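You operate a simulated robot arm through the tools that you are given. There is no shell and no other tool. Be economical: measure what you need, move in short steps, check, and stop when the job is done.

You are at the controls of a simulated two-armed robot. One attempt, no reset.

TASK
Pick up the carton that says "27" from the high wall shelf with one hand, pass it to the other hand and put it on the low wall shelf. Set down upright: carton.

The check looks at the end state, three seconds after you hand in, the way a careful person would. Anything else that was tipped, shoved, dropped, spilled or broken makes it a failure.

THE ROBOT
Two 7-joint arms with two-finger parallel grippers on one trunk, on a base that drives. Base frame: it is fixed to the floor where the robot stands at the start and does not move with it; the origin is under the middle of the robot, x ahead of it, y to its left, z up. Lengths are in mm, angles in rad, forces in N, time in s.
The left shoulder is at the start at [124, 171, 1162], the right one opposite. Each reaches about 883 mm from its shoulder. Places, roughly: low wall shelf (63x26 cm) [500, -380, 920]. Payload 4.4 kg a hand.
Tool frame (each hand has its own): the origin (TCP) lies between the finger pads and is the grasp point; the fingertips stand 23 mm ahead of it; z points along the fingers, y is the line along which they close. The gripper opens to 94 mm. The fingers are 38 mm wide and 10 mm thick; the gripper's body (54 by 96 mm) begins 39 mm behind the TCP.
Orientation is that of the tool frame in the base frame, as a unit quaternion [x, y, z, w]. With the fingers straight down and closing along the base's y, the tool's x points along the base's -x, its y along +y and its z along -z.

THE INTERFACE
- The arms move only by the tool drive_tool. It takes "left_rows", "right_rows" or both (then of equal length, played together; a hand with none holds still); each is a list of rows, each a list of 3 entries, a list of its own where there are three numbers: the shift along the base's x, y, z in mm, then the turn, a rotation vector about the base's x, y, z in degrees, then the opening in per cent of the stroke, from 0 (shut) to 100 (fully open). In form: [[[x, y, z], [rx, ry, rz], fingers], ...]. A call has 1 to 20 rows; each row is the pose to reach, as a shift and turn from the pose commanded when the call began. A row lasts 0.2 s, in which the tool goes at most 50 mm and 0.15 rad; a call with a longer step from one row to the next is refused whole, and so is a gripper value outside its range. Where a pose cannot be reached the arm comes as near as it can. A force on the tool above 40 N (or 10 N above the force at the start of the call, whichever is more), or a blocked arm, ends the call early, and 0.2 s more pass. Each finger travels about 72 mm/s and halts on what it meets, pressing with about 43 N; the grip force reading is that of the motor and also rises with nothing between the fingers. The clock runs only during rows and for 0.2 s after the last one: add rows that repeat a pose to give the fingers time. It gives the time, the measured TCP pose, the force on the tool (base axes), the opening and the grip force at its end, in the units of the frame above (readings bear some noise), with the torque about the TCP (base axes, N m) and any sound that the robot's microphone picked up, and new pictures: "views" is both (left out), scene, wrist or none (wrist: the cameras of the hands that moved).
- Cameras (640 x 400 px; columns grow to the right, rows downward): "scene" is now at [206.5, -58.5, 1381.1]; the picture's right is [-0.73, -0.69, 0.00], its down [0.18, -0.19, -0.97] and it looks along [0.66, -0.70, 0.26] (base axes); focal length 214 px, centre (320, 200). "left" rides on the left gripper at [86, -16, -74] in its tool frame; the picture's right is [0.18, 0.98, 0.00], its down [-0.58, 0.11, -0.81] and it looks along [-0.79, 0.15, 0.59] (tool axes); focal length 243 px, centre (320, 200). "right" rides on the right gripper at [86, 16, -74] in its tool frame; the picture's right is [-0.18, 0.98, 0.00], its down [-0.58, -0.11, -0.81] and it looks along [-0.79, -0.15, 0.59] (tool axes); focal length 243 px, centre (320, 200). There is no depth. A picture from a camera that has moved, and an enlarged one, comes with that camera's place and axes in the base frame and with its lens.
- raise_lower(by): slides the trunk up (or, below 0, down) by that many mm; the arms and the scene camera ride with it, the base frame stays. It gives what a move gives, with no picture.
- steer(legs): drives the robot by 1 to 6 legs, each [ahead, left, turn to the left] in mm, mm and rad, along the robot's own axes; the way and the turn of a leg run together, so that a leg with both is an arc; at most 1500 mm and 3.142 rad a leg. The arms and the cameras ride along, it lands a little off, and it stops where it bumps. It gives what a move gives, and a new picture of the scene camera.
- turn_head(pan, tilt): turns the head with the scene camera to pan (to the left, within 1.396 rad either way) and tilt (down, from -0.506 to 1.204), counted from straight ahead of the robot. It gives what a move gives, and a new picture of the scene camera.
- enlarge(camera, box): a new picture of the part [left, top, right, bottom] of that camera's present view, enlarged. It takes no simulated time.
- finish_job(): hands the job in; it is judged then, once.

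Work in short steps. Places have to be worked out from the pictures, the camera data and where the tool is seen: move nearer, look again, correct. Check each grasp and each placing, and mend what went wrong. You have 120 turns and 260 pictures in all, those below and enlarged ones among them. Open the grippers and draw the arms clear of the work before you hand the job in, unless the task says otherwise; then end with one line.

The tools are called by a JSON object that holds its "api" and its "payload". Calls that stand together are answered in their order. drive_tool: Moves the arms, as the interface text tells. Its arguments: {"type":"object","properties":{"left_rows":{"type":"array","items":{"type":"array"}},"right_rows":{"type":"array","items":{"type":"array"}},"views":{"type":"string","enum":["both","scene","wrist","none"]}},"required":[]} The other tools are called the same way: raise_lower (by) slides the trunk up or down; steer (legs) drives the base; turn_head (pan, tilt) turns the head that bears the scene camera; enlarge (camera, box) takes an enlarged picture of a part of a camera's view; finish_job () hands the job in.

At the start:

```text
time: 0.0
left_ee_pos: [452.0, -83.8, 1150.6]
left_tcp_rot: [0.0, 1.0, 0.0, 0.0]
left_force: [0.6, 0.2, 0.1]
left_wrist_torque: [0.03, 0.0, 0.01]
left_grip_width: 94.2
left_gripper_force: 0.0
right_ee_pos: [332.8, -491.5, 1000.2]
right_tcp_rot: [0.0, 1.0, 0.0, 0.0]
right_force: [-0.6, 0.2, -0.2]
right_wrist_torque: [0.0, 0.0, 0.01]
right_grip_width: 94.1
right_gripper_force: 0.1
trunk travel left (down, up): [-175.0, 213.0]
robot x, y, heading: [0.9, 5.5, 0.003]
head pan, tilt: [-0.813, -0.262]
```

scene: 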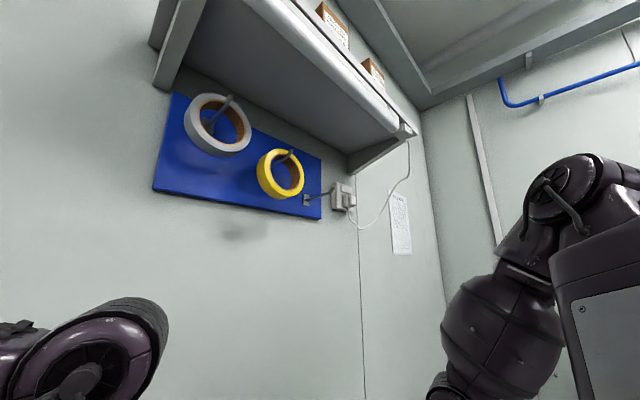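
right: 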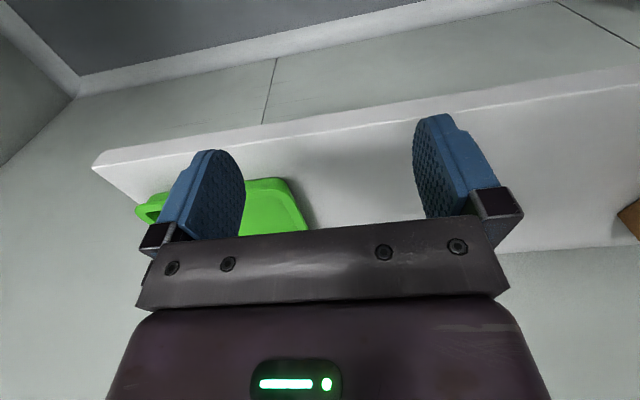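
left: 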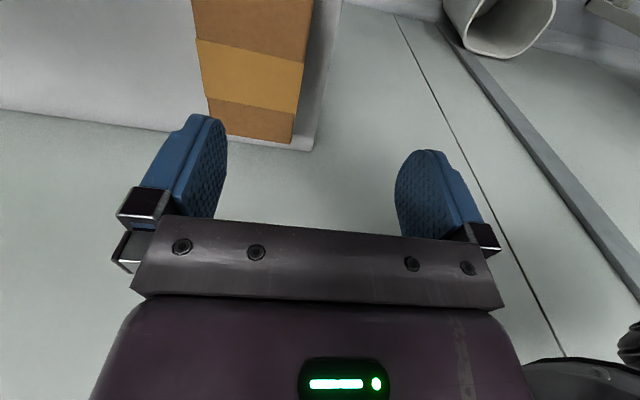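

The high shelf is up ahead with cartons on top; I look closer at them and tilt the head up.

{"api": "enlarge", "payload": {"camera": "scene", "box": [260, 0, 440, 112]}}

{"api": "turn_head", "payload": {"pan": -0.813, "tilt": -0.5}}

```text
3.56 times, centred on (350, 56) of scene
camera zoom: at [206.5, -58.5, 1381.1], right [-0.73, -0.69, 0.0], down [0.18, -0.19, -0.97], along [0.66, -0.7, 0.26], focal length 763 px, centre (213, 712)
```

zoom: 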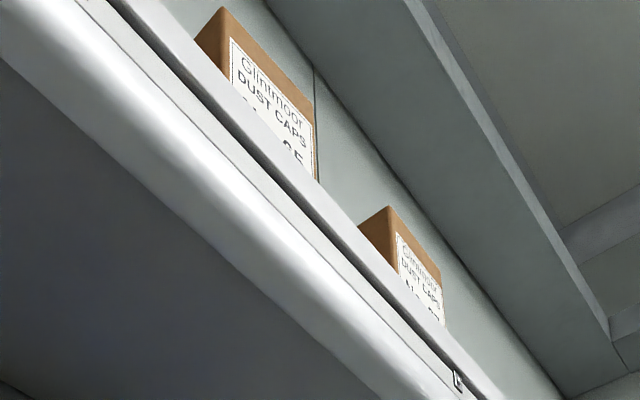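

```text
time: 0.8
left_ee_pos: [451.4, -83.5, 1149.8]
left_tcp_rot: [0.0, 1.0, 0.001, -0.001]
left_force: [0.2, 0.1, 0.6]
left_wrist_torque: [0.0, -0.03, 0.0]
left_grip_width: 93.9
left_gripper_force: 0.0
right_ee_pos: [333.6, -490.5, 1000.1]
right_tcp_rot: [0.0, 1.0, 0.001, -0.001]
right_force: [-0.2, 0.3, 0.2]
right_wrist_torque: [0.02, 0.02, -0.02]
right_grip_width: 94.1
right_gripper_force: 0.1
trunk travel left (down, up): [-175.0, 213.0]
robot x, y, heading: [2.4, -2.9, 0.004]
head pan, tilt: [-0.813, -0.499]
camera scene: at [197.4, -48.8, 1398.6], right [-0.73, -0.69, 0.0], down [0.33, -0.35, -0.88], along [0.6, -0.64, 0.48], focal length 214 px, centre (320, 200)
```

scene: 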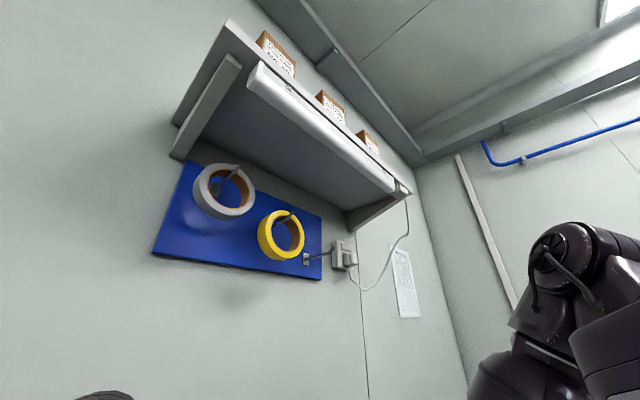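

Three cartons stand on the high shelf. I raise the trunk to see their labels over the shelf edge.

{"api": "raise_lower", "payload": {"by": 210}}

{"api": "turn_head", "payload": {"pan": -0.6, "tilt": -0.35}}

{"api": "enlarge", "payload": {"camera": "scene", "box": [160, 0, 480, 200]}}

```text
time: 3.0
left_ee_pos: [450.7, -84.3, 1359.6]
left_tcp_rot: [0.0, 1.0, 0.0, 0.0]
left_force: [0.0, -0.2, 0.2]
left_wrist_torque: [-0.01, 0.03, 0.04]
left_grip_width: 93.8
left_gripper_force: 0.1
right_ee_pos: [333.0, -490.9, 1209.1]
right_tcp_rot: [0.0, 1.0, 0.0, 0.0]
right_force: [-0.1, 0.7, 0.7]
right_wrist_torque: [-0.02, 0.01, -0.01]
right_grip_width: 93.8
right_gripper_force: 0.0
trunk travel left (down, up): [-385.0, 3.0]
robot x, y, heading: [-2.7, -0.2, -0.006]
head pan, tilt: [-0.813, -0.499]
```

```text
time: 3.8
left_ee_pos: [451.8, -83.9, 1360.7]
left_tcp_rot: [0.0, 1.0, 0.0, 0.0]
left_force: [0.0, -1.1, 0.2]
left_wrist_torque: [0.01, -0.01, -0.02]
left_grip_width: 93.9
left_gripper_force: 0.0
right_ee_pos: [332.1, -490.7, 1210.0]
right_tcp_rot: [0.0, 1.0, -0.001, 0.0]
right_force: [0.6, -0.1, 0.4]
right_wrist_torque: [-0.02, -0.01, 0.03]
right_grip_width: 94.0
right_gripper_force: 0.0
trunk travel left (down, up): [-385.0, 3.0]
robot x, y, heading: [3.8, 0.4, -0.006]
head pan, tilt: [-0.6, -0.351]
camera scene: at [118.8, -42.9, 1607.8], right [-0.57, -0.82, 0.0], down [0.28, -0.19, -0.94], along [0.77, -0.53, 0.34], focal length 214 px, centre (320, 200)
```

scene: 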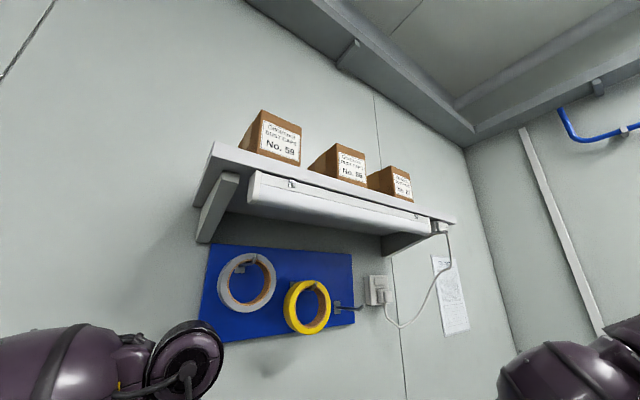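

```text
2.00 times, centred on (320, 100) of scene
camera zoom: at [118.8, -42.9, 1607.8], right [-0.57, -0.82, 0.0], down [0.28, -0.19, -0.94], along [0.77, -0.53, 0.34], focal length 429 px, centre (320, 400)
```

zoom: 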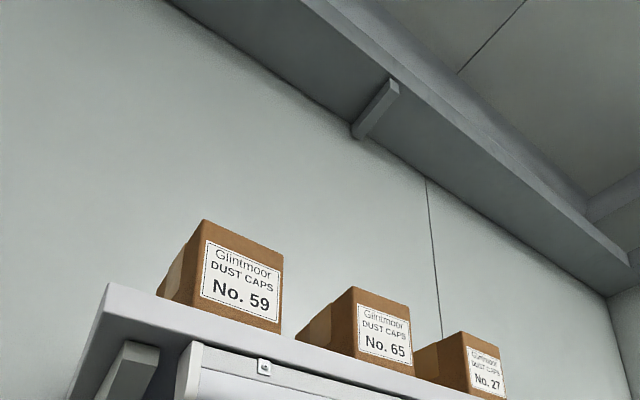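

Carton "27" is the rightmost, front face at roughly x≈422, y −480…−560, z 1805…1890 (triangulated). I tip the right hand's fingers forward while drawing back and rising, in free air.

{"api": "drive_tool", "payload": {"right_rows": [[[-10, -2, 20], [0, -8.2, 0], 100], [[-20, -4, 40], [0, -16.4, 0], 100], [[-30, -6, 60], [0, -24.6, 0], 100], [[-40, -8, 80], [0, -32.8, 0], 100], [[-50, -10, 100], [0, -41, 0], 100], [[-60, -12, 120], [0, -49.2, 0], 100], [[-70, -14, 140], [0, -57.4, 0], 100], [[-80, -16, 160], [0, -65.6, 0], 100], [[-90, -18, 180], [0, -73.8, 0], 100], [[-95, -20, 200], [0, -82, 0], 100], [[-100, -20, 220], [0, -90, 0], 100], [[-100, -20, 220], [0, -90, 0], 100]]}}

```text
time: 6.3
left_ee_pos: [451.6, -83.2, 1360.3]
left_tcp_rot: [0.0, 1.0, 0.0, 0.001]
left_force: [-0.4, 0.1, 0.4]
left_wrist_torque: [-0.05, 0.01, -0.04]
left_grip_width: 94.0
left_gripper_force: 0.1
right_ee_pos: [315.8, -512.1, 1356.2]
right_tcp_rot: [0.002, 0.707, 0.0, 0.708]
right_force: [-0.3, 0.2, -0.3]
right_wrist_torque: [-0.03, -0.01, 0.01]
right_grip_width: 93.6
right_gripper_force: 0.1
right hand out of reach, approached as far as the arm can: row 5, 6, 7, 8, 9, 10, 11, 12
trunk travel left (down, up): [-385.0, 3.0]
robot x, y, heading: [-0.1, 0.1, -0.001]
head pan, tilt: [-0.6, -0.351]
camera scene: at [119.2, -42.1, 1607.8], right [-0.56, -0.83, 0.0], down [0.28, -0.19, -0.94], along [0.78, -0.53, 0.34], focal length 214 px, centre (320, 200)
camera right: at [241.5, -495.0, 1270.5], right [0.0, 0.98, 0.19], down [-0.81, -0.11, 0.58], along [0.59, -0.15, 0.79], focal length 243 px, centre (320, 200)
```

scene: 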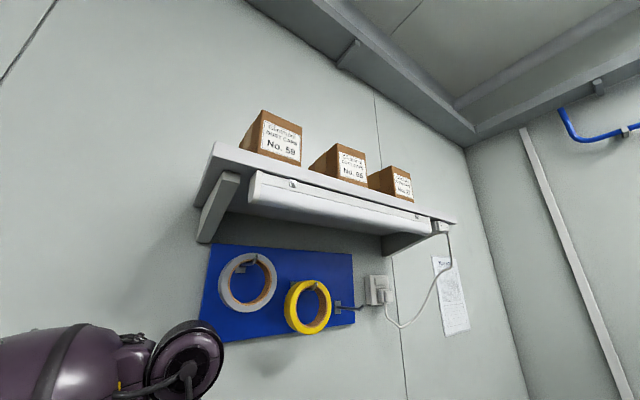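
right: 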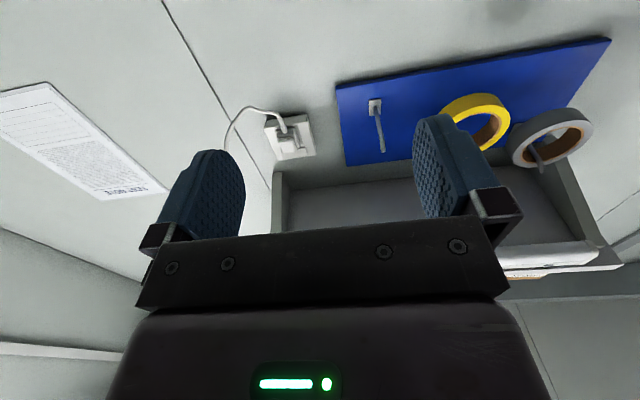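

The arm is cramped near the body; I back the base up 120 mm to give it room and clear the shelf front.

{"api": "steer", "payload": {"legs": [[-120, 0, 0]]}}

{"api": "drive_tool", "payload": {"right_rows": [[[0, 0, 40], [0, 0, 0], 100], [[0, 0, 80], [0, 0, 0], 100], [[0, 0, 120], [0, 0, 0], 100], [[0, 0, 160], [0, 0, 0], 100], [[0, 0, 200], [0, 0, 0], 100], [[0, 0, 240], [0, 0, 0], 100], [[0, 0, 240], [0, 0, 0], 100]]}}

```text
time: 7.6
left_ee_pos: [333.0, -84.3, 1360.3]
left_tcp_rot: [0.001, 1.0, 0.001, 0.0]
left_force: [0.7, 0.3, -0.3]
left_wrist_torque: [-0.01, -0.05, -0.02]
left_grip_width: 93.8
left_gripper_force: 0.2
right_ee_pos: [196.8, -512.5, 1356.9]
right_tcp_rot: [0.002, 0.707, -0.002, 0.707]
right_force: [0.6, 0.3, 1.2]
right_wrist_torque: [0.02, 0.02, 0.01]
right_grip_width: 93.9
right_gripper_force: 0.1
trunk travel left (down, up): [-385.0, 3.0]
robot x, y, heading: [-121.7, 0.2, 0.001]
head pan, tilt: [-0.6, -0.351]
camera scene: at [0.5, -43.0, 1607.8], right [-0.57, -0.82, 0.0], down [0.28, -0.19, -0.94], along [0.77, -0.53, 0.34], focal length 214 px, centre (320, 200)
```

scene: 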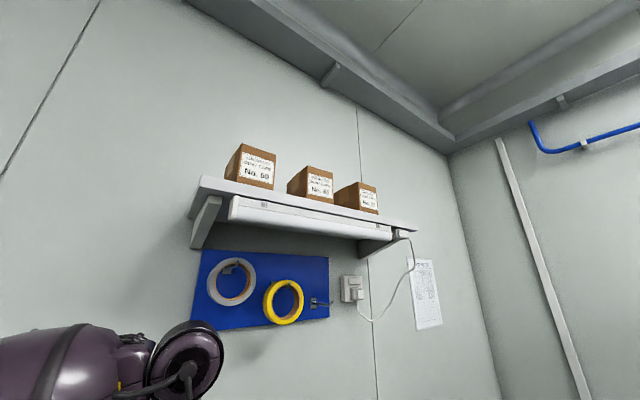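

```text
time: 9.2
left_ee_pos: [333.0, -85.1, 1360.0]
left_tcp_rot: [0.0, 1.0, 0.0, 0.001]
left_force: [-1.0, 0.6, 0.4]
left_wrist_torque: [0.02, -0.01, -0.01]
left_grip_width: 93.8
left_gripper_force: 0.0
right_ee_pos: [251.3, -510.2, 1534.3]
right_tcp_rot: [0.0, 0.707, 0.0, 0.707]
right_force: [-1.1, 0.1, -0.5]
right_wrist_torque: [-0.01, 0.01, 0.0]
right_grip_width: 93.8
right_gripper_force: 0.0
right hand out of reach, approached as far as the arm can: row 1, 2, 3, 4, 5, 6, 7
trunk travel left (down, up): [-385.0, 3.0]
robot x, y, heading: [-116.9, -1.4, 0.003]
head pan, tilt: [-0.6, -0.351]
camera scene: at [0.2, -43.4, 1607.8], right [-0.57, -0.82, 0.0], down [0.28, -0.19, -0.94], along [0.77, -0.53, 0.34], focal length 214 px, centre (320, 200)
camera right: at [177.5, -492.9, 1447.8], right [0.0, 0.98, 0.18], down [-0.81, -0.11, 0.58], along [0.59, -0.15, 0.79], focal length 243 px, centre (320, 200)
```

scene: 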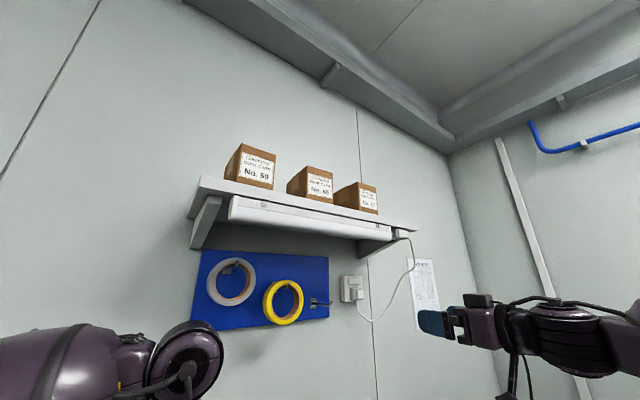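
right: 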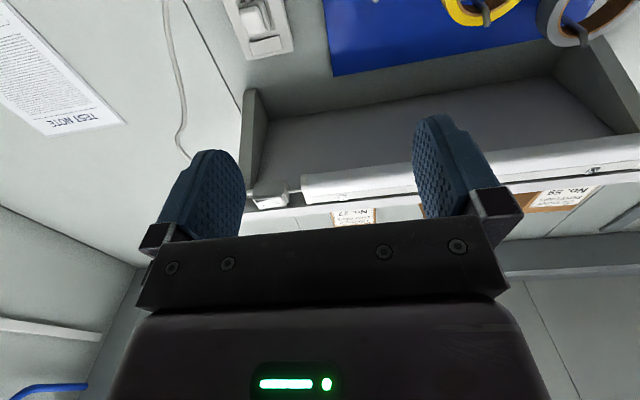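

I enlarge both views of the "27" carton to refine its position.

{"api": "enlarge", "payload": {"camera": "scene", "box": [280, 150, 440, 250]}}

{"api": "enlarge", "payload": {"camera": "right", "box": [240, 160, 440, 285]}}

```text
4.00 times, centred on (360, 200) of scene
camera zoom: at [0.2, -43.4, 1607.8], right [-0.57, -0.82, 0.0], down [0.28, -0.19, -0.94], along [0.77, -0.53, 0.34], focal length 858 px, centre (160, 200)
```

zoom: 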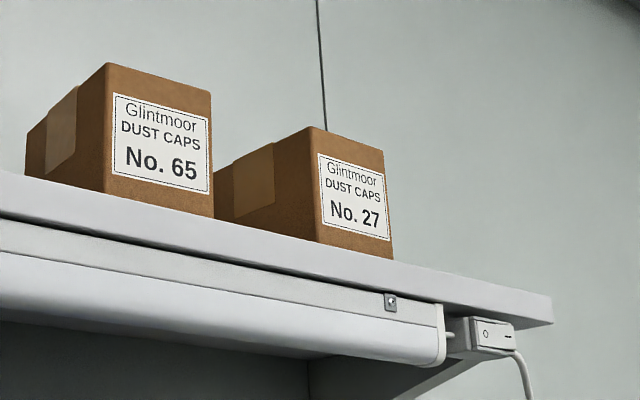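

```text
3.20 times, centred on (340, 222) of right
camera zoom: at [177.5, -492.9, 1447.8], right [0.0, 0.98, 0.18], down [-0.81, -0.11, 0.58], along [0.59, -0.15, 0.79], focal length 776 px, centre (256, 128)
```

zoom: 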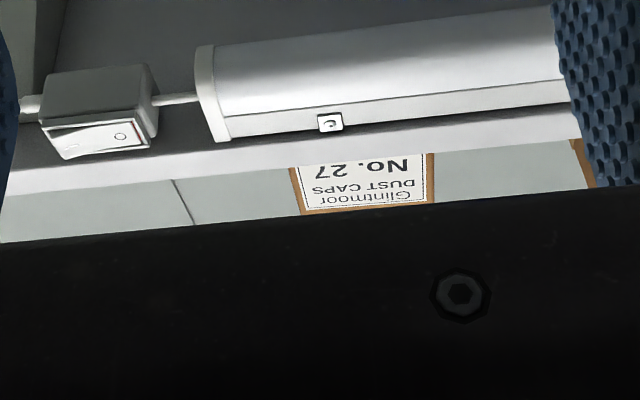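

Refined carton: x≈427–545, y≈−478…−560, z≈1794–1888, shelf front edge x≈392. With the hand level, the wrist camera hangs low near the lamp, so I test rolling the hand 180° here in free air.

{"api": "drive_tool", "payload": {"right_rows": [[[0, 0, 0], [8.5, 0, 0], 100], [[0, 0, 0], [17, 0, 0], 100], [[0, 0, 0], [25.5, 0, 0], 100], [[0, 0, 0], [34, 0, 0], 100], [[0, 0, 0], [42.5, 0, 0], 100], [[0, 0, 0], [51, 0, 0], 100], [[0, 0, 0], [59.5, 0, 0], 100], [[0, 0, 0], [68, 0, 0], 100], [[0, 0, 0], [76.5, 0, 0], 100], [[0, 0, 0], [85, 0, 0], 100]], "views": "scene"}}

```text
time: 11.4
left_ee_pos: [333.3, -84.3, 1359.7]
left_tcp_rot: [0.0, 1.0, 0.0, 0.0]
left_force: [-0.2, -0.1, 0.7]
left_wrist_torque: [0.0, -0.01, -0.01]
left_grip_width: 94.2
left_gripper_force: 0.2
right_ee_pos: [254.5, -508.8, 1531.3]
right_tcp_rot: [0.478, 0.522, 0.478, 0.521]
right_force: [-0.9, 0.0, -0.6]
right_wrist_torque: [0.04, -0.02, -0.01]
right_grip_width: 93.9
right_gripper_force: 0.0
trunk travel left (down, up): [-385.0, 3.0]
robot x, y, heading: [-119.4, 0.3, -0.001]
head pan, tilt: [-0.6, -0.351]
camera scene: at [0.9, -43.1, 1607.8], right [-0.57, -0.82, 0.0], down [0.28, -0.19, -0.94], along [0.77, -0.53, 0.34], focal length 214 px, centre (320, 200)
```

scene: 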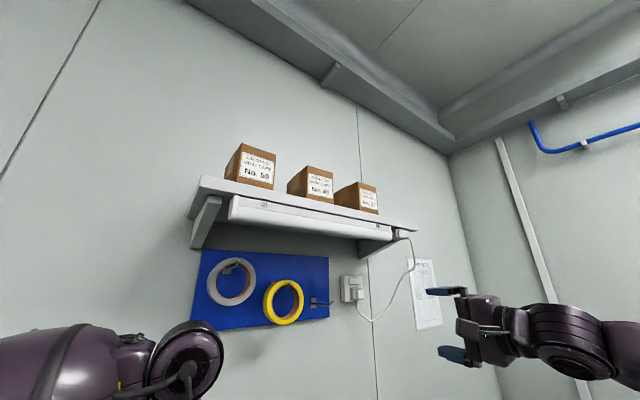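

The first half of the roll works; I continue to the full 180°.

{"api": "drive_tool", "payload": {"right_rows": [[[0, 0, 10], [8.5, 0, 0], 100], [[0, 0, 20], [17, 0, 0], 100], [[0, 0, 30], [25.5, 0, 0], 100], [[0, 0, 40], [34, 0, 0], 100], [[0, 0, 40], [42.5, 0, 0], 100], [[0, 0, 40], [51, 0, 0], 100], [[0, 0, 40], [59.5, 0, 0], 100], [[0, 0, 40], [68, 0, 0], 100], [[0, 0, 40], [76.5, 0, 0], 100], [[0, 0, 40], [85, 0, 0], 100], [[0, 0, 40], [93, 0, 0], 100], [[0, 0, 40], [95, 0, 0], 100]]}}

```text
time: 14.2
left_ee_pos: [335.9, -84.8, 1358.5]
left_tcp_rot: [0.0, 1.0, 0.0, -0.001]
left_force: [0.2, -0.2, 0.7]
left_wrist_torque: [0.06, 0.03, -0.03]
left_grip_width: 94.2
left_gripper_force: 0.1
right_ee_pos: [102.5, -458.2, 1782.5]
right_tcp_rot: [0.374, 0.088, 0.919, -0.086]
right_force: [0.5, -0.4, 0.7]
right_wrist_torque: [0.0, 0.0, -0.01]
right_grip_width: 94.2
right_gripper_force: 0.1
right hand out of reach, approached as far as the arm can: row 8, 9, 10, 11, 12
trunk travel left (down, up): [-385.0, 3.0]
robot x, y, heading: [-119.2, 2.7, 0.0]
head pan, tilt: [-0.6, -0.351]
stopped in row 12 (right hand): the arm was blocked; the commanded pose is now the measured one
camera scene: at [3.3, -43.7, 1607.5], right [-0.57, -0.82, 0.0], down [0.28, -0.19, -0.94], along [0.77, -0.53, 0.34], focal length 214 px, centre (320, 200)
camera right: at [-5.3, -497.8, 1792.6], right [0.35, -0.94, -0.03], down [-0.16, -0.02, -0.99], along [0.92, 0.35, -0.16], focal length 243 px, centre (320, 200)
```

scene: 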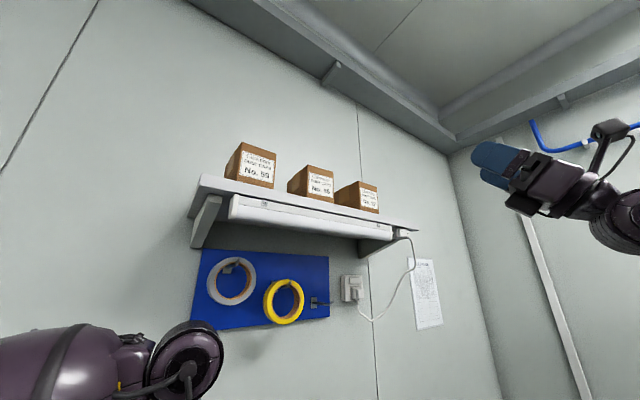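
right: 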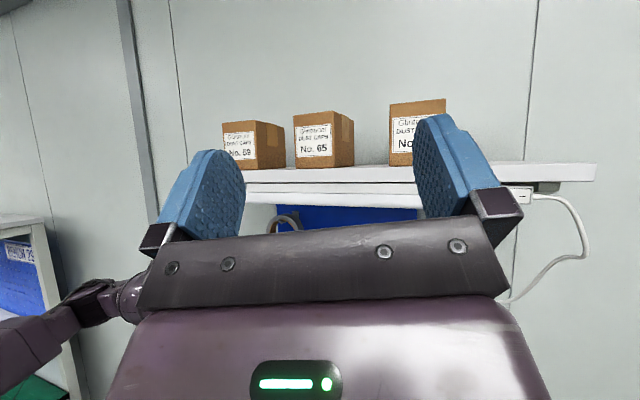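

The arm flipped to a raised configuration, with the camera above the hand and a clear view of the cartons. I now level and straighten the hand while moving to the pre-grasp point in front of "27".

{"api": "drive_tool", "payload": {"right_rows": [[[15, -7, 8], [0, 7.6, -2.4], 100], [[35, -14, 16], [0, 15.2, -4.9], 100], [[60, -21, 24], [0, 22.8, -7.3], 100], [[85, -28, 32], [0, 30.4, -9.7], 100], [[110, -35, 40], [0, 38, -12.2], 100], [[140, -45, 50], [0.2, 45.6, -14.6], 100], [[160, -57, 60], [0.2, 45.6, -14.6], 100], [[180, -57, 63], [0.2, 45.6, -14.6], 100], [[180, -57, 63], [0.2, 45.6, -14.6], 100]]}}

```text
time: 16.2
left_ee_pos: [332.3, -84.4, 1360.8]
left_tcp_rot: [0.001, 1.0, 0.0, -0.001]
left_force: [1.1, -0.9, -0.3]
left_wrist_torque: [0.01, 0.02, 0.02]
left_grip_width: 94.1
left_gripper_force: 0.0
right_ee_pos: [277.5, -513.2, 1844.9]
right_tcp_rot: [0.707, 0.0, 0.707, 0.0]
right_force: [0.2, 0.0, -0.6]
right_wrist_torque: [-0.02, 0.03, 0.01]
right_grip_width: 93.7
right_gripper_force: 0.0
right hand out of reach, approached as far as the arm can: row 3, 4, 5, 6
trunk travel left (down, up): [-385.0, 3.0]
robot x, y, heading: [-122.0, 2.4, -0.001]
head pan, tilt: [-0.6, -0.351]
camera scene: at [0.1, -43.0, 1607.8], right [-0.57, -0.82, 0.0], down [0.28, -0.19, -0.94], along [0.77, -0.53, 0.34], focal length 214 px, centre (320, 200)
camera right: at [202.8, -529.3, 1932.0], right [0.0, -0.98, -0.19], down [-0.81, 0.11, -0.58], along [0.59, 0.15, -0.79], focal length 243 px, centre (320, 200)
```

scene: 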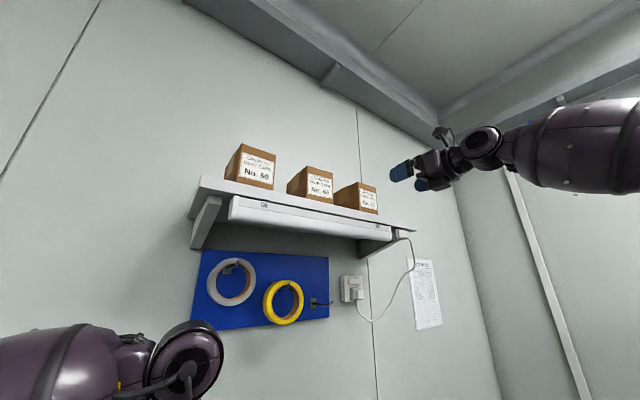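
right: 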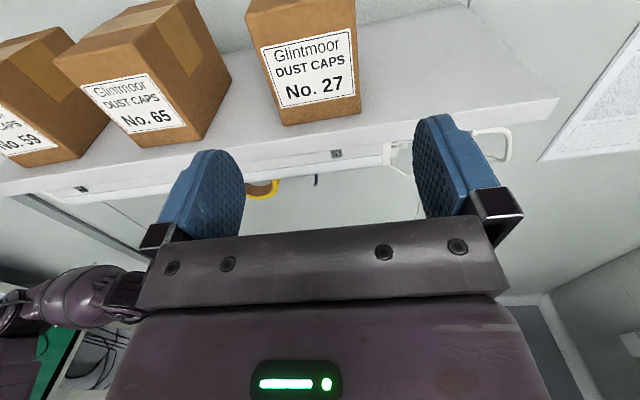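

The hand is level at z≈1845 and squared to the shelf; the carton centre appears ~11 mm toward +y of the hand. I correct and move nearer.

{"api": "drive_tool", "payload": {"right_rows": [[[20, 6, 0], [0, 0, 0], 100], [[45, 11, 0], [0, 0, 0], 100], [[75, 11, 0], [0, 0, 0], 100], [[75, 11, 0], [0, 0, 0], 100]]}}

```text
time: 17.2
left_ee_pos: [332.0, -84.9, 1359.6]
left_tcp_rot: [0.0, 1.0, 0.0, 0.0]
left_force: [-1.0, 0.1, 0.7]
left_wrist_torque: [-0.01, -0.01, 0.04]
left_grip_width: 93.9
left_gripper_force: 0.0
right_ee_pos: [351.7, -501.6, 1844.7]
right_tcp_rot: [0.707, 0.0, 0.707, -0.001]
right_force: [0.3, 0.8, -0.5]
right_wrist_torque: [0.01, 0.03, -0.02]
right_grip_width: 93.8
right_gripper_force: 0.0
trunk travel left (down, up): [-385.0, 3.0]
robot x, y, heading: [-120.3, 3.2, -0.003]
head pan, tilt: [-0.6, -0.351]
camera scene: at [-0.6, -42.8, 1607.9], right [-0.57, -0.82, 0.0], down [0.28, -0.19, -0.94], along [0.77, -0.53, 0.34], focal length 214 px, centre (320, 200)
camera right: at [276.9, -517.3, 1931.9], right [0.0, -0.98, -0.19], down [-0.81, 0.11, -0.58], along [0.59, 0.15, -0.79], focal length 243 px, centre (320, 200)
```

scene: 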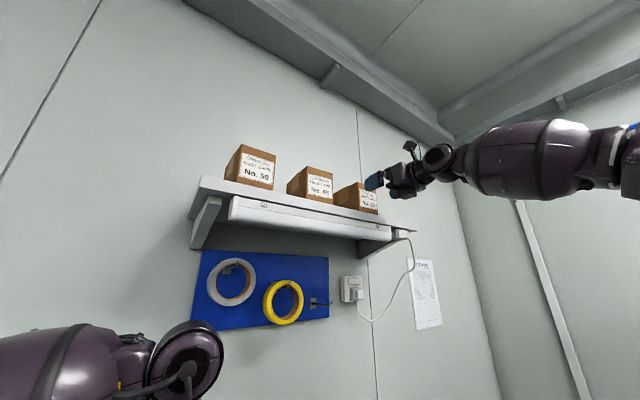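
right: 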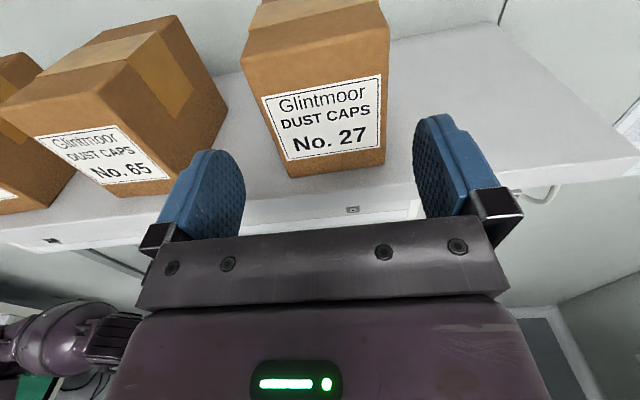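

Front face x≈410, carton y≈−466…−542 (centre −504), z≈1790–1883. I slide the open fingers along its sides to TCP x≈438.

{"api": "drive_tool", "payload": {"right_rows": [[[15, -2.5, 0], [0, 0, 0], 100], [[30, -2.5, 0], [0, 0, 0], 100], [[45, -2.5, 0], [0, 0, 0], 100], [[57, -2.5, 0], [0, 0, 0], 100], [[68, -2.5, 0], [0, 0, 0], 100], [[78, -2.5, 0], [0, 0, 0], 100], [[86, -2.5, 0], [0, 0, 0], 100], [[86, -2.5, 0], [0, 0, 0], 100]]}}

```text
time: 19.0
left_ee_pos: [333.8, -85.5, 1358.9]
left_tcp_rot: [0.001, 1.0, 0.0, 0.001]
left_force: [0.5, 0.3, -1.3]
left_wrist_torque: [0.04, 0.05, 0.02]
left_grip_width: 94.2
left_gripper_force: 0.0
right_ee_pos: [440.3, -506.0, 1846.3]
right_tcp_rot: [0.708, -0.001, 0.706, 0.001]
right_force: [0.2, 0.0, -0.4]
right_wrist_torque: [0.01, 0.01, -0.03]
right_grip_width: 94.1
right_gripper_force: 0.2
trunk travel left (down, up): [-385.0, 3.0]
robot x, y, heading: [-116.2, -0.1, -0.002]
head pan, tilt: [-0.6, -0.351]
camera scene: at [0.6, -43.0, 1607.8], right [-0.57, -0.82, 0.0], down [0.28, -0.19, -0.94], along [0.77, -0.53, 0.34], focal length 214 px, centre (320, 200)
camera right: at [366.3, -521.1, 1933.4], right [0.0, -0.98, -0.19], down [-0.81, 0.11, -0.58], along [0.59, 0.15, -0.79], focal length 243 px, centre (320, 200)
```

scene: 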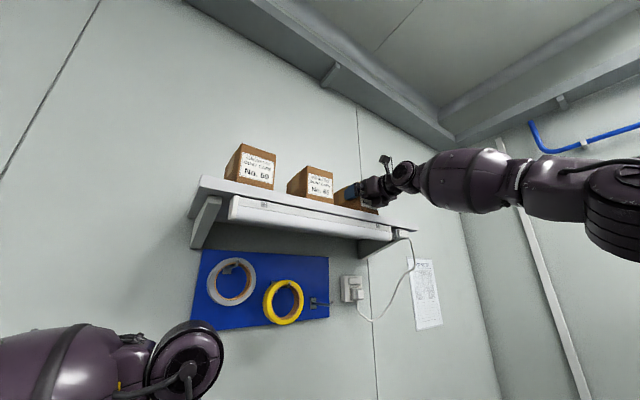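
right: 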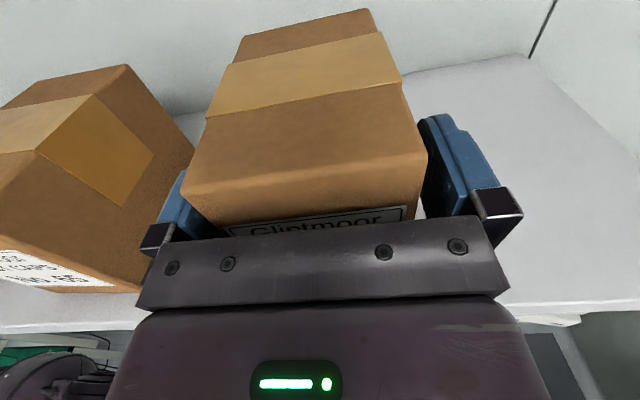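

The fingers straddle the carton without contact; I close.

{"api": "drive_tool", "payload": {"right_rows": [[[0, 0, 0], [0, 0, 0], 60], [[0, 0, 0], [0, 0, 0], 0], [[0, 0, 0], [0, 0, 0], 0], [[0, 0, 0], [0, 0, 0], 0]], "views": "wrist"}}

```text
time: 20.0
left_ee_pos: [334.7, -85.5, 1360.1]
left_tcp_rot: [0.0, 1.0, 0.0, -0.001]
left_force: [0.1, -0.2, 0.6]
left_wrist_torque: [0.02, 0.02, -0.01]
left_grip_width: 94.0
left_gripper_force: 0.1
right_ee_pos: [440.1, -505.5, 1847.4]
right_tcp_rot: [0.708, -0.001, 0.706, 0.0]
right_force: [0.8, 0.1, 1.3]
right_wrist_torque: [-0.11, -0.01, 0.09]
right_grip_width: 82.1
right_gripper_force: 42.8
trunk travel left (down, up): [-385.0, 3.0]
robot x, y, heading: [-115.0, -1.2, -0.004]
head pan, tilt: [-0.6, -0.351]
camera right: at [366.5, -520.6, 1933.4], right [0.0, -0.98, -0.18], down [-0.81, 0.11, -0.58], along [0.59, 0.15, -0.79], focal length 243 px, centre (320, 200)
```

right: 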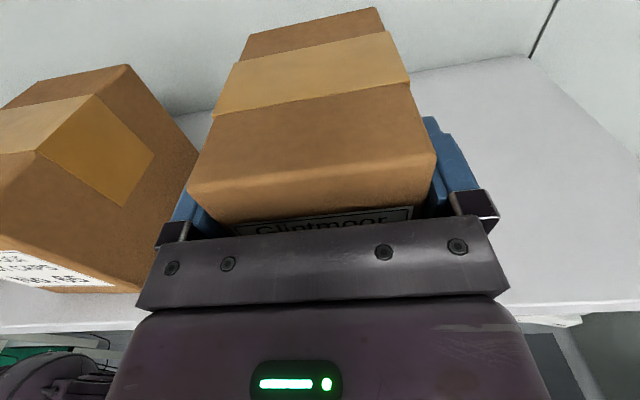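

Gripped at 82 mm with 43 N. I lift 40 mm and check.

{"api": "drive_tool", "payload": {"right_rows": [[[0, 0, 8], [0, 0, 0], 0], [[0, 0, 18], [0, 0, 0], 0], [[0, 0, 30], [0, 0, 0], 0], [[0, 0, 40], [0, 0, 0], 0], [[0, 0, 40], [0, 0, 0], 0]]}}

```text
time: 21.2
left_ee_pos: [333.1, -84.7, 1360.0]
left_tcp_rot: [0.001, 1.0, 0.0, 0.0]
left_force: [0.0, 0.2, -0.2]
left_wrist_torque: [-0.02, 0.0, 0.01]
left_grip_width: 94.1
left_gripper_force: 0.1
right_ee_pos: [441.0, -505.6, 1885.3]
right_tcp_rot: [0.708, -0.001, 0.706, 0.0]
right_force: [-0.4, 0.4, -2.4]
right_wrist_torque: [0.01, 0.13, 0.0]
right_grip_width: 81.9
right_gripper_force: 43.3
trunk travel left (down, up): [-385.0, 3.0]
robot x, y, heading: [-117.6, -1.2, -0.002]
head pan, tilt: [-0.6, -0.351]
camera scene: at [1.0, -43.3, 1607.7], right [-0.57, -0.82, 0.0], down [0.28, -0.19, -0.94], along [0.77, -0.53, 0.34], focal length 214 px, centre (320, 200)
camera right: at [366.9, -521.3, 1972.5], right [0.0, -0.98, -0.19], down [-0.81, 0.11, -0.58], along [0.59, 0.15, -0.79], focal length 243 px, centre (320, 200)
```

scene: 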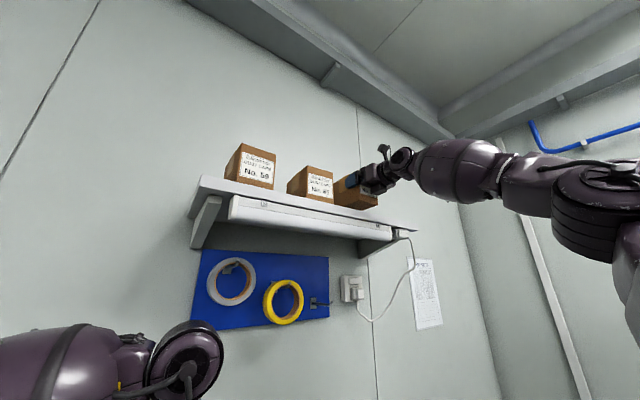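
right: 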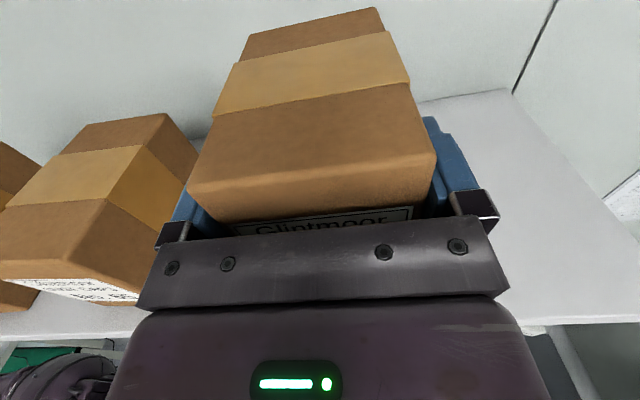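

Carton is lifted cleanly (about 0.25 kg). I drive the base straight back 300 mm to clear the shelf.

{"api": "steer", "payload": {"legs": [[-300, 0, 0]]}}

{"api": "turn_head", "payload": {"pan": -0.6, "tilt": 0.5}}

```text
time: 23.2
left_ee_pos: [38.7, -83.1, 1360.6]
left_tcp_rot: [0.0, 1.0, 0.0, -0.001]
left_force: [0.3, -0.7, 0.1]
left_wrist_torque: [0.0, -0.02, -0.02]
left_grip_width: 94.1
left_gripper_force: 0.1
right_ee_pos: [147.1, -504.4, 1884.9]
right_tcp_rot: [0.708, -0.001, 0.706, 0.0]
right_force: [-0.5, 0.3, -3.4]
right_wrist_torque: [0.01, 0.12, -0.04]
right_grip_width: 82.0
right_gripper_force: 42.9
trunk travel left (down, up): [-385.0, 3.0]
robot x, y, heading: [-411.0, 0.6, 0.001]
head pan, tilt: [-0.6, -0.351]
camera scene: at [-293.0, -42.8, 1607.8], right [-0.56, -0.83, 0.0], down [0.28, -0.19, -0.94], along [0.78, -0.53, 0.34], focal length 214 px, centre (320, 200)
```

scene: 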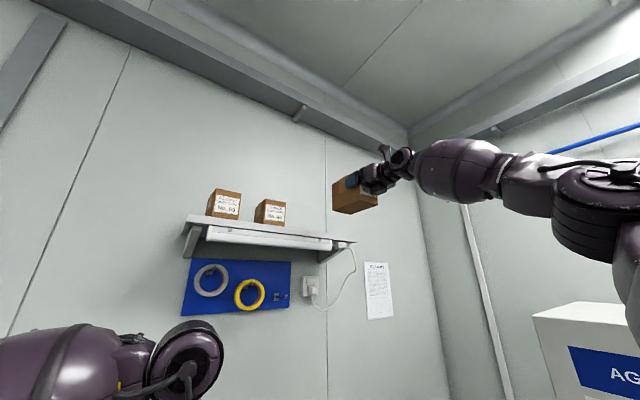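

```text
time: 24.4
left_ee_pos: [39.9, -84.5, 1360.5]
left_tcp_rot: [-0.002, 1.0, 0.0, 0.0]
left_force: [-0.7, -0.2, -0.6]
left_wrist_torque: [0.03, -0.05, 0.0]
left_grip_width: 94.2
left_gripper_force: 0.1
right_ee_pos: [148.4, -504.5, 1885.2]
right_tcp_rot: [0.708, 0.0, 0.706, -0.001]
right_force: [0.5, 0.6, -3.7]
right_wrist_torque: [0.0, 0.14, 0.02]
right_grip_width: 81.9
right_gripper_force: 43.0
trunk travel left (down, up): [-385.0, 3.0]
robot x, y, heading: [-410.9, -1.2, -0.003]
head pan, tilt: [-0.6, 0.499]
camera scene: at [-280.7, -51.2, 1532.3], right [-0.56, -0.83, 0.0], down [-0.39, 0.27, -0.88], along [0.73, -0.5, -0.48], focal length 214 px, centre (320, 200)
```

scene: 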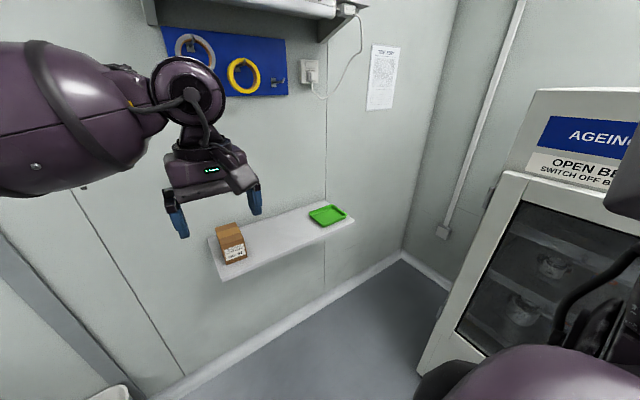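

Low shelf has a carton at the left end, a green tray at the right end, and a free middle. For the handover I swing the right hand so the fingers point left, lowering it in front of the robot.

{"api": "drive_tool", "payload": {"right_rows": [[[-5, 5, -20], [0, 0, 8.2], 0], [[-10, 10, -40], [0, 0, 16.4], 0], [[-15, 20, -60], [0, 0, 24.6], 0], [[-20, 30, -80], [0, 0, 32.8], 0], [[-25, 40, -100], [0, 0, 41], 0], [[-30, 50, -120], [0, 0, 49.2], 0], [[-35, 60, -140], [0, 0, 57.4], 0], [[-40, 70, -160], [0, 0, 65.6], 0], [[-45, 80, -180], [0, 0, 73.8], 0], [[-50, 90, -200], [0, 0, 82], 0], [[-55, 100, -220], [0, 0, 90], 0], [[-55, 100, -220], [0, 0, 90], 0]]}}

```text
time: 27.0
left_ee_pos: [40.0, -84.0, 1358.8]
left_tcp_rot: [-0.002, 1.0, 0.0, 0.0]
left_force: [-0.2, -0.2, 0.7]
left_wrist_torque: [0.0, -0.01, 0.0]
left_grip_width: 94.1
left_gripper_force: 0.1
right_ee_pos: [103.2, -506.7, 1761.9]
right_tcp_rot: [0.549, 0.447, 0.547, -0.446]
right_force: [1.3, -0.3, -3.2]
right_wrist_torque: [-0.11, 0.03, 0.02]
right_grip_width: 81.9
right_gripper_force: 42.9
right hand out of reach, approached as far as the arm can: row 7, 8, 9, 10, 11, 12
trunk travel left (down, up): [-385.0, 3.0]
robot x, y, heading: [-411.4, 0.0, 0.004]
head pan, tilt: [-0.6, 0.499]
camera scene: at [-279.9, -51.3, 1532.2], right [-0.56, -0.83, 0.0], down [-0.4, 0.27, -0.88], along [0.72, -0.49, -0.48], focal length 214 px, centre (320, 200)
camera right: at [104.2, -581.3, 1849.0], right [0.96, -0.2, -0.19], down [-0.27, -0.77, -0.58], along [-0.03, 0.61, -0.79], focal length 243 px, centre (320, 200)
```

scene: 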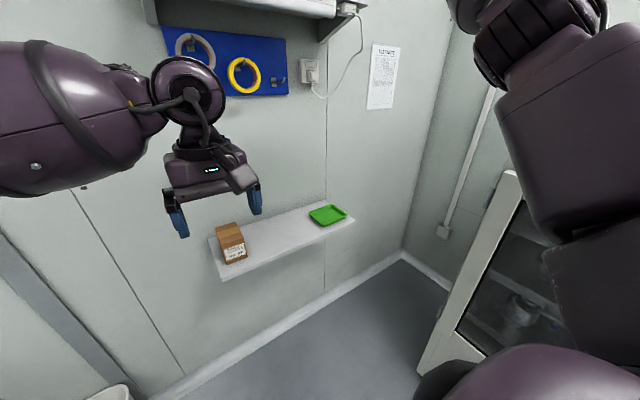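
right: 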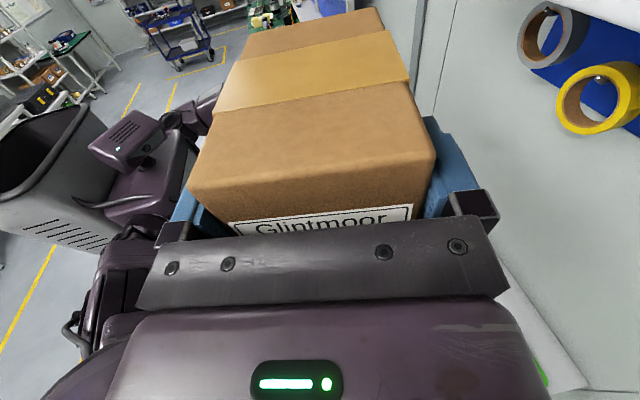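

The right hand is at yaw ≈78°, limited higher up. I try moving further left and down at the current orientation to see what the arm can do.

{"api": "drive_tool", "payload": {"right_rows": [[[0, 10, -20], [0, 0, 0], 0], [[0, 20, -40], [0, 0, 0], 0], [[0, 30, -60], [0, 0, 0], 0], [[0, 40, -80], [0, 0, 0], 0], [[0, 50, -100], [0, 0, 0], 0], [[0, 50, -120], [0, 0, 0], 0], [[0, 50, -120], [0, 0, 0], 0]], "views": "scene"}}

```text
time: 28.6
left_ee_pos: [39.4, -84.0, 1359.9]
left_tcp_rot: [-0.001, 1.0, 0.001, 0.0]
left_force: [-0.4, 0.5, 1.0]
left_wrist_torque: [-0.03, 0.0, -0.01]
left_grip_width: 94.0
left_gripper_force: 0.0
right_ee_pos: [102.3, -506.7, 1763.5]
right_tcp_rot: [0.55, 0.447, 0.547, -0.446]
right_force: [-0.3, 0.5, -3.1]
right_wrist_torque: [-0.14, 0.04, -0.01]
right_grip_width: 81.9
right_gripper_force: 43.4
right hand out of reach, approached as far as the arm can: row 1, 2, 3, 4, 5, 6, 7
trunk travel left (down, up): [-385.0, 3.0]
robot x, y, heading: [-411.9, -0.4, 0.006]
head pan, tilt: [-0.6, 0.499]
camera scene: at [-280.6, -51.3, 1532.2], right [-0.56, -0.83, 0.0], down [-0.4, 0.27, -0.88], along [0.72, -0.5, -0.48], focal length 214 px, centre (320, 200)
```

scene: 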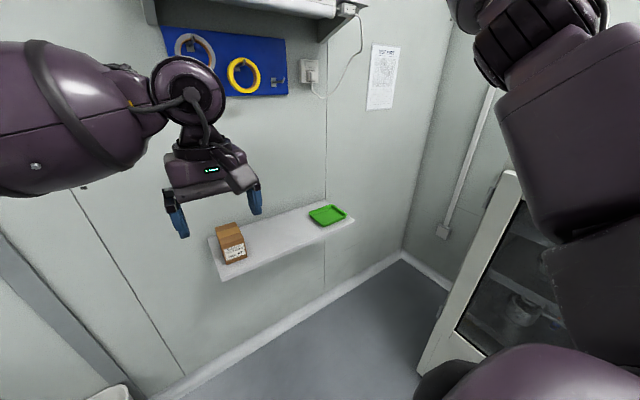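

The arm holds where it is; the limit seems to be closeness to the body. I try a pose further out in front.

{"api": "drive_tool", "payload": {"right_rows": [[[20, -30, 25], [0, 0, 0], 0], [[40, -60, 50], [0, 0, 0], 0], [[60, -90, 75], [0, 0, 0], 0], [[87, -125, 105], [0, 0, 0], 0], [[87, -125, 105], [0, 0, 0], 0], [[87, -125, 105], [0, 0, 0], 0]], "views": "scene"}}

```text
refused: row 4 steps farther than a row can; nothing moved
```

{"api": "drive_tool", "payload": {"right_rows": [[[20, -28, 25], [0, 0, 0], 0], [[40, -56, 50], [0, 0, 0], 0], [[60, -84, 75], [0, 0, 0], 0], [[80, -112, 95], [0, 0, 0], 0], [[87, -125, 105], [0, 0, 0], 0], [[87, -125, 105], [0, 0, 0], 0]], "views": "scene"}}

```text
time: 30.0
left_ee_pos: [39.6, -83.9, 1360.1]
left_tcp_rot: [0.0, 1.0, 0.0, 0.0]
left_force: [0.8, -0.1, 0.7]
left_wrist_torque: [-0.01, 0.01, 0.0]
left_grip_width: 93.9
left_gripper_force: 0.1
right_ee_pos: [101.9, -506.7, 1763.0]
right_tcp_rot: [0.549, 0.447, 0.547, -0.447]
right_force: [0.6, -1.1, -3.5]
right_wrist_torque: [-0.1, 0.04, 0.03]
right_grip_width: 81.7
right_gripper_force: 43.2
right hand out of reach, approached as far as the arm can: row 1, 2, 3, 4, 5, 6
trunk travel left (down, up): [-385.0, 3.0]
robot x, y, heading: [-409.4, -2.4, -0.001]
head pan, tilt: [-0.6, 0.499]
camera scene: at [-280.5, -51.2, 1532.2], right [-0.56, -0.83, 0.0], down [-0.4, 0.27, -0.88], along [0.72, -0.5, -0.48], focal length 214 px, centre (320, 200)
```

scene: 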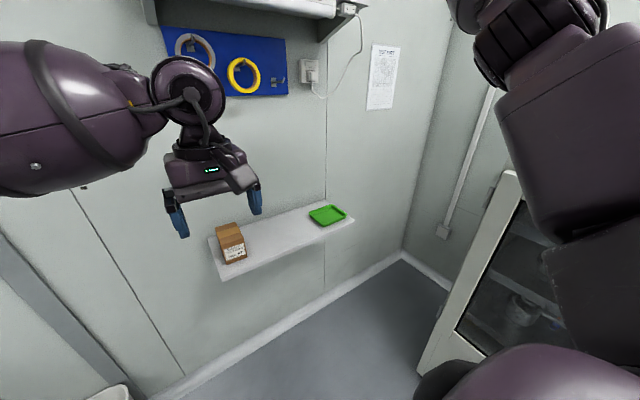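

Still stuck at this orientation, likely a wrist limit. I rotate the yaw back by 40° and see.

{"api": "drive_tool", "payload": {"right_rows": [[[0, 0, 0], [0, 0, -8.2], 0], [[0, 0, 0], [0, 0, -16.4], 0], [[0, 0, 0], [0, 0, -24.6], 0], [[0, 0, 0], [0, 0, -32.8], 0], [[0, 0, 0], [0, 0, -41], 0], [[0, 0, 0], [0, 0, -41], 0]], "views": "scene"}}

```text
time: 31.4
left_ee_pos: [41.0, -83.2, 1358.8]
left_tcp_rot: [-0.001, 1.0, -0.001, -0.002]
left_force: [0.3, -0.4, 0.3]
left_wrist_torque: [0.04, 0.01, -0.04]
left_grip_width: 94.2
left_gripper_force: 0.1
right_ee_pos: [103.1, -512.9, 1759.4]
right_tcp_rot: [0.672, 0.225, 0.669, -0.226]
right_force: [1.1, 0.0, -2.9]
right_wrist_torque: [-0.07, 0.12, 0.0]
right_grip_width: 82.1
right_gripper_force: 43.0
right hand out of reach, approached as far as the arm can: row 1, 2, 3
trunk travel left (down, up): [-385.0, 3.0]
robot x, y, heading: [-412.1, -0.7, -0.005]
head pan, tilt: [-0.6, 0.499]
camera scene: at [-279.9, -51.7, 1532.1], right [-0.56, -0.83, 0.0], down [-0.4, 0.27, -0.88], along [0.72, -0.5, -0.48], focal length 214 px, centre (320, 200)
```

scene: 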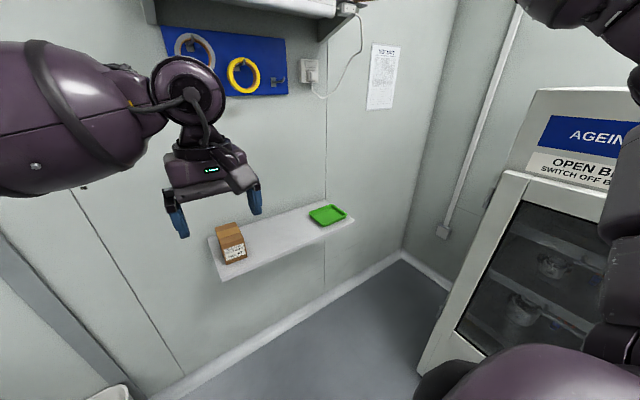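

Now yaw is 37° and reachable again. I try lowering from here, moving out ahead.

{"api": "drive_tool", "payload": {"right_rows": [[[15, 10, -25], [0, 0, 0], 0], [[30, 20, -50], [0, 0, 0], 0], [[45, 30, -75], [0, 0, 0], 0], [[60, 40, -100], [0, 0, 0], 0], [[75, 50, -125], [0, 0, 0], 0], [[90, 60, -150], [0, 0, 0], 0], [[90, 60, -150], [0, 0, 0], 0]], "views": "scene"}}

```text
time: 33.0
left_ee_pos: [39.0, -84.7, 1360.2]
left_tcp_rot: [0.0, 1.0, 0.0, 0.0]
left_force: [0.0, 0.4, -0.2]
left_wrist_torque: [-0.02, -0.01, -0.03]
left_grip_width: 94.0
left_gripper_force: 0.2
right_ee_pos: [170.2, -430.3, 1639.5]
right_tcp_rot: [0.681, 0.222, 0.664, -0.217]
right_force: [-0.4, 0.2, -3.5]
right_wrist_torque: [-0.1, 0.09, 0.01]
right_grip_width: 81.6
right_gripper_force: 43.0
right hand out of reach, approached as far as the arm can: row 4, 5, 6, 7
trunk travel left (down, up): [-385.0, 3.0]
robot x, y, heading: [-411.2, -0.4, -0.002]
head pan, tilt: [-0.6, 0.499]
camera scene: at [-280.9, -51.5, 1532.2], right [-0.56, -0.83, 0.0], down [-0.4, 0.27, -0.88], along [0.72, -0.5, -0.48], focal length 214 px, centre (320, 200)
```

scene: 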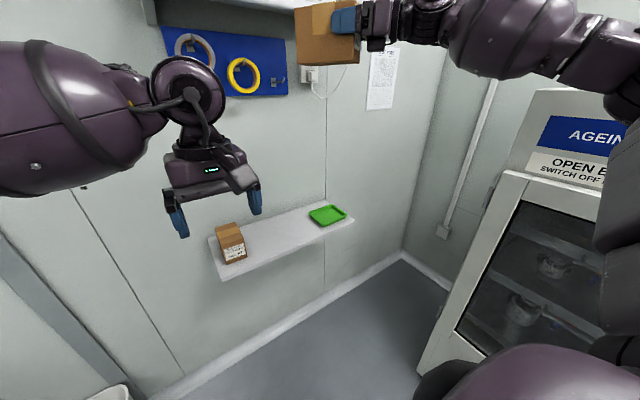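

Progress. I now try adding yaw toward the left here.

{"api": "drive_tool", "payload": {"right_rows": [[[0, 0, 0], [0, 0, 8], 0], [[0, 0, 0], [0, 0, 16], 0], [[0, 0, 0], [0, 0, 24], 0], [[0, 0, 0], [0, 0, 32], 0], [[0, 0, 0], [0, 0, 40], 0], [[0, 0, 0], [0, 0, 48], 0], [[0, 0, 0], [0, 0, 48], 0]], "views": "scene"}}

```text
time: 34.6
left_ee_pos: [42.9, -77.8, 1358.3]
left_tcp_rot: [-0.002, 1.0, -0.002, -0.003]
left_force: [0.4, 0.3, 0.6]
left_wrist_torque: [-0.01, 0.03, 0.01]
left_grip_width: 94.1
left_gripper_force: 0.0
right_ee_pos: [88.8, -528.2, 1760.3]
right_tcp_rot: [0.525, 0.434, 0.561, -0.47]
right_force: [0.7, 1.0, -2.4]
right_wrist_torque: [-0.13, 0.05, 0.0]
right_grip_width: 81.8
right_gripper_force: 43.1
right hand out of reach, approached as far as the arm can: row 1, 2, 3, 4, 5, 6, 7
trunk travel left (down, up): [-385.0, 3.0]
robot x, y, heading: [-413.8, -0.7, 0.002]
head pan, tilt: [-0.6, 0.499]
camera scene: at [-277.5, -46.2, 1532.2], right [-0.56, -0.83, 0.0], down [-0.4, 0.27, -0.88], along [0.72, -0.5, -0.48], focal length 214 px, centre (320, 200)
```

scene: 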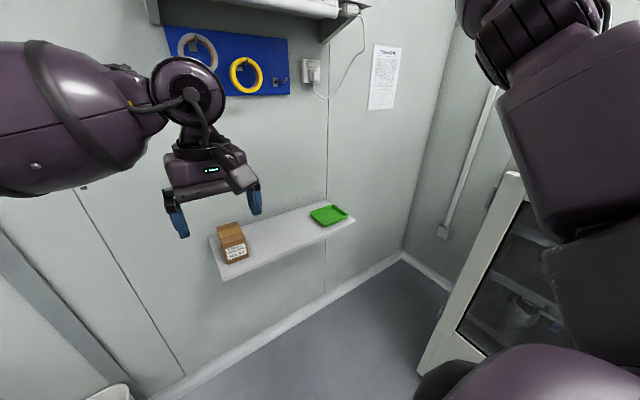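

The elbow-up branch can't do this. A natural fingers-left pose has the camera on the robot's side, so I roll the hand −90° about its axis while lowering, hoping to get back to the elbow-down branch, then roll the carton upright again.

{"api": "drive_tool", "payload": {"right_rows": [[[0, 5, -20], [0, -8.2, 0], 0], [[0, 10, -40], [0, -16.4, 0], 0], [[0, 15, -60], [0, -24.6, 0], 0], [[0, 20, -80], [0, -32.8, 0], 0], [[0, 25, -100], [0, -41, 0], 0], [[0, 30, -120], [0, -49.2, 0], 0], [[0, 35, -140], [0, -57.4, 0], 0], [[0, 40, -160], [0, -65.6, 0], 0], [[0, 45, -180], [0, -73.8, 0], 0], [[0, 50, -200], [0, -82, 0], 0], [[0, 55, -220], [0, -90, 0], 0], [[0, 55, -220], [0, -90, 0], 0]]}}

```text
time: 37.2
left_ee_pos: [39.9, -84.4, 1359.7]
left_tcp_rot: [-0.001, 1.0, 0.0, 0.0]
left_force: [-0.3, -0.4, 0.0]
left_wrist_torque: [0.05, -0.02, 0.01]
left_grip_width: 94.0
left_gripper_force: 0.1
right_ee_pos: [23.8, -536.1, 1814.3]
right_tcp_rot: [-0.02, 0.607, 0.794, -0.032]
right_force: [0.7, -0.1, -3.1]
right_wrist_torque: [-0.11, 0.05, -0.01]
right_grip_width: 82.0
right_gripper_force: 42.9
right hand out of reach, approached as far as the arm can: row 1, 2, 3, 4, 5, 6, 7, 8, 9, 10, 11, 12
trunk travel left (down, up): [-385.0, 3.0]
robot x, y, heading: [-413.5, -2.4, -0.003]
head pan, tilt: [-0.6, 0.499]
camera scene: at [-280.7, -51.6, 1532.2], right [-0.56, -0.83, 0.0], down [-0.4, 0.27, -0.88], along [0.72, -0.5, -0.48], focal length 214 px, centre (320, 200)
camera right: at [-56.9, -617.2, 1811.3], right [0.21, -0.24, 0.95], down [0.63, -0.7, -0.32], along [0.75, 0.67, 0.0], focal length 243 px, centre (320, 200)
```

scene: 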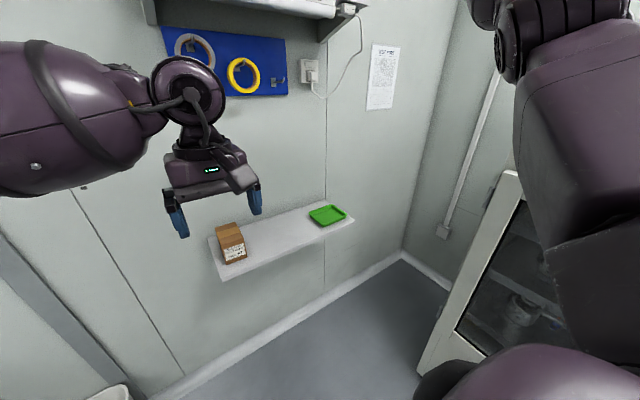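
right: 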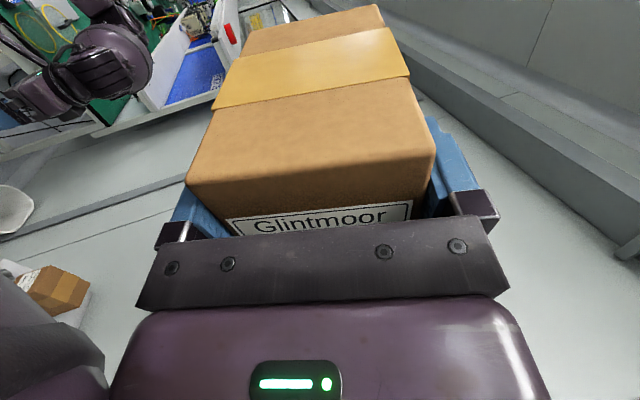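

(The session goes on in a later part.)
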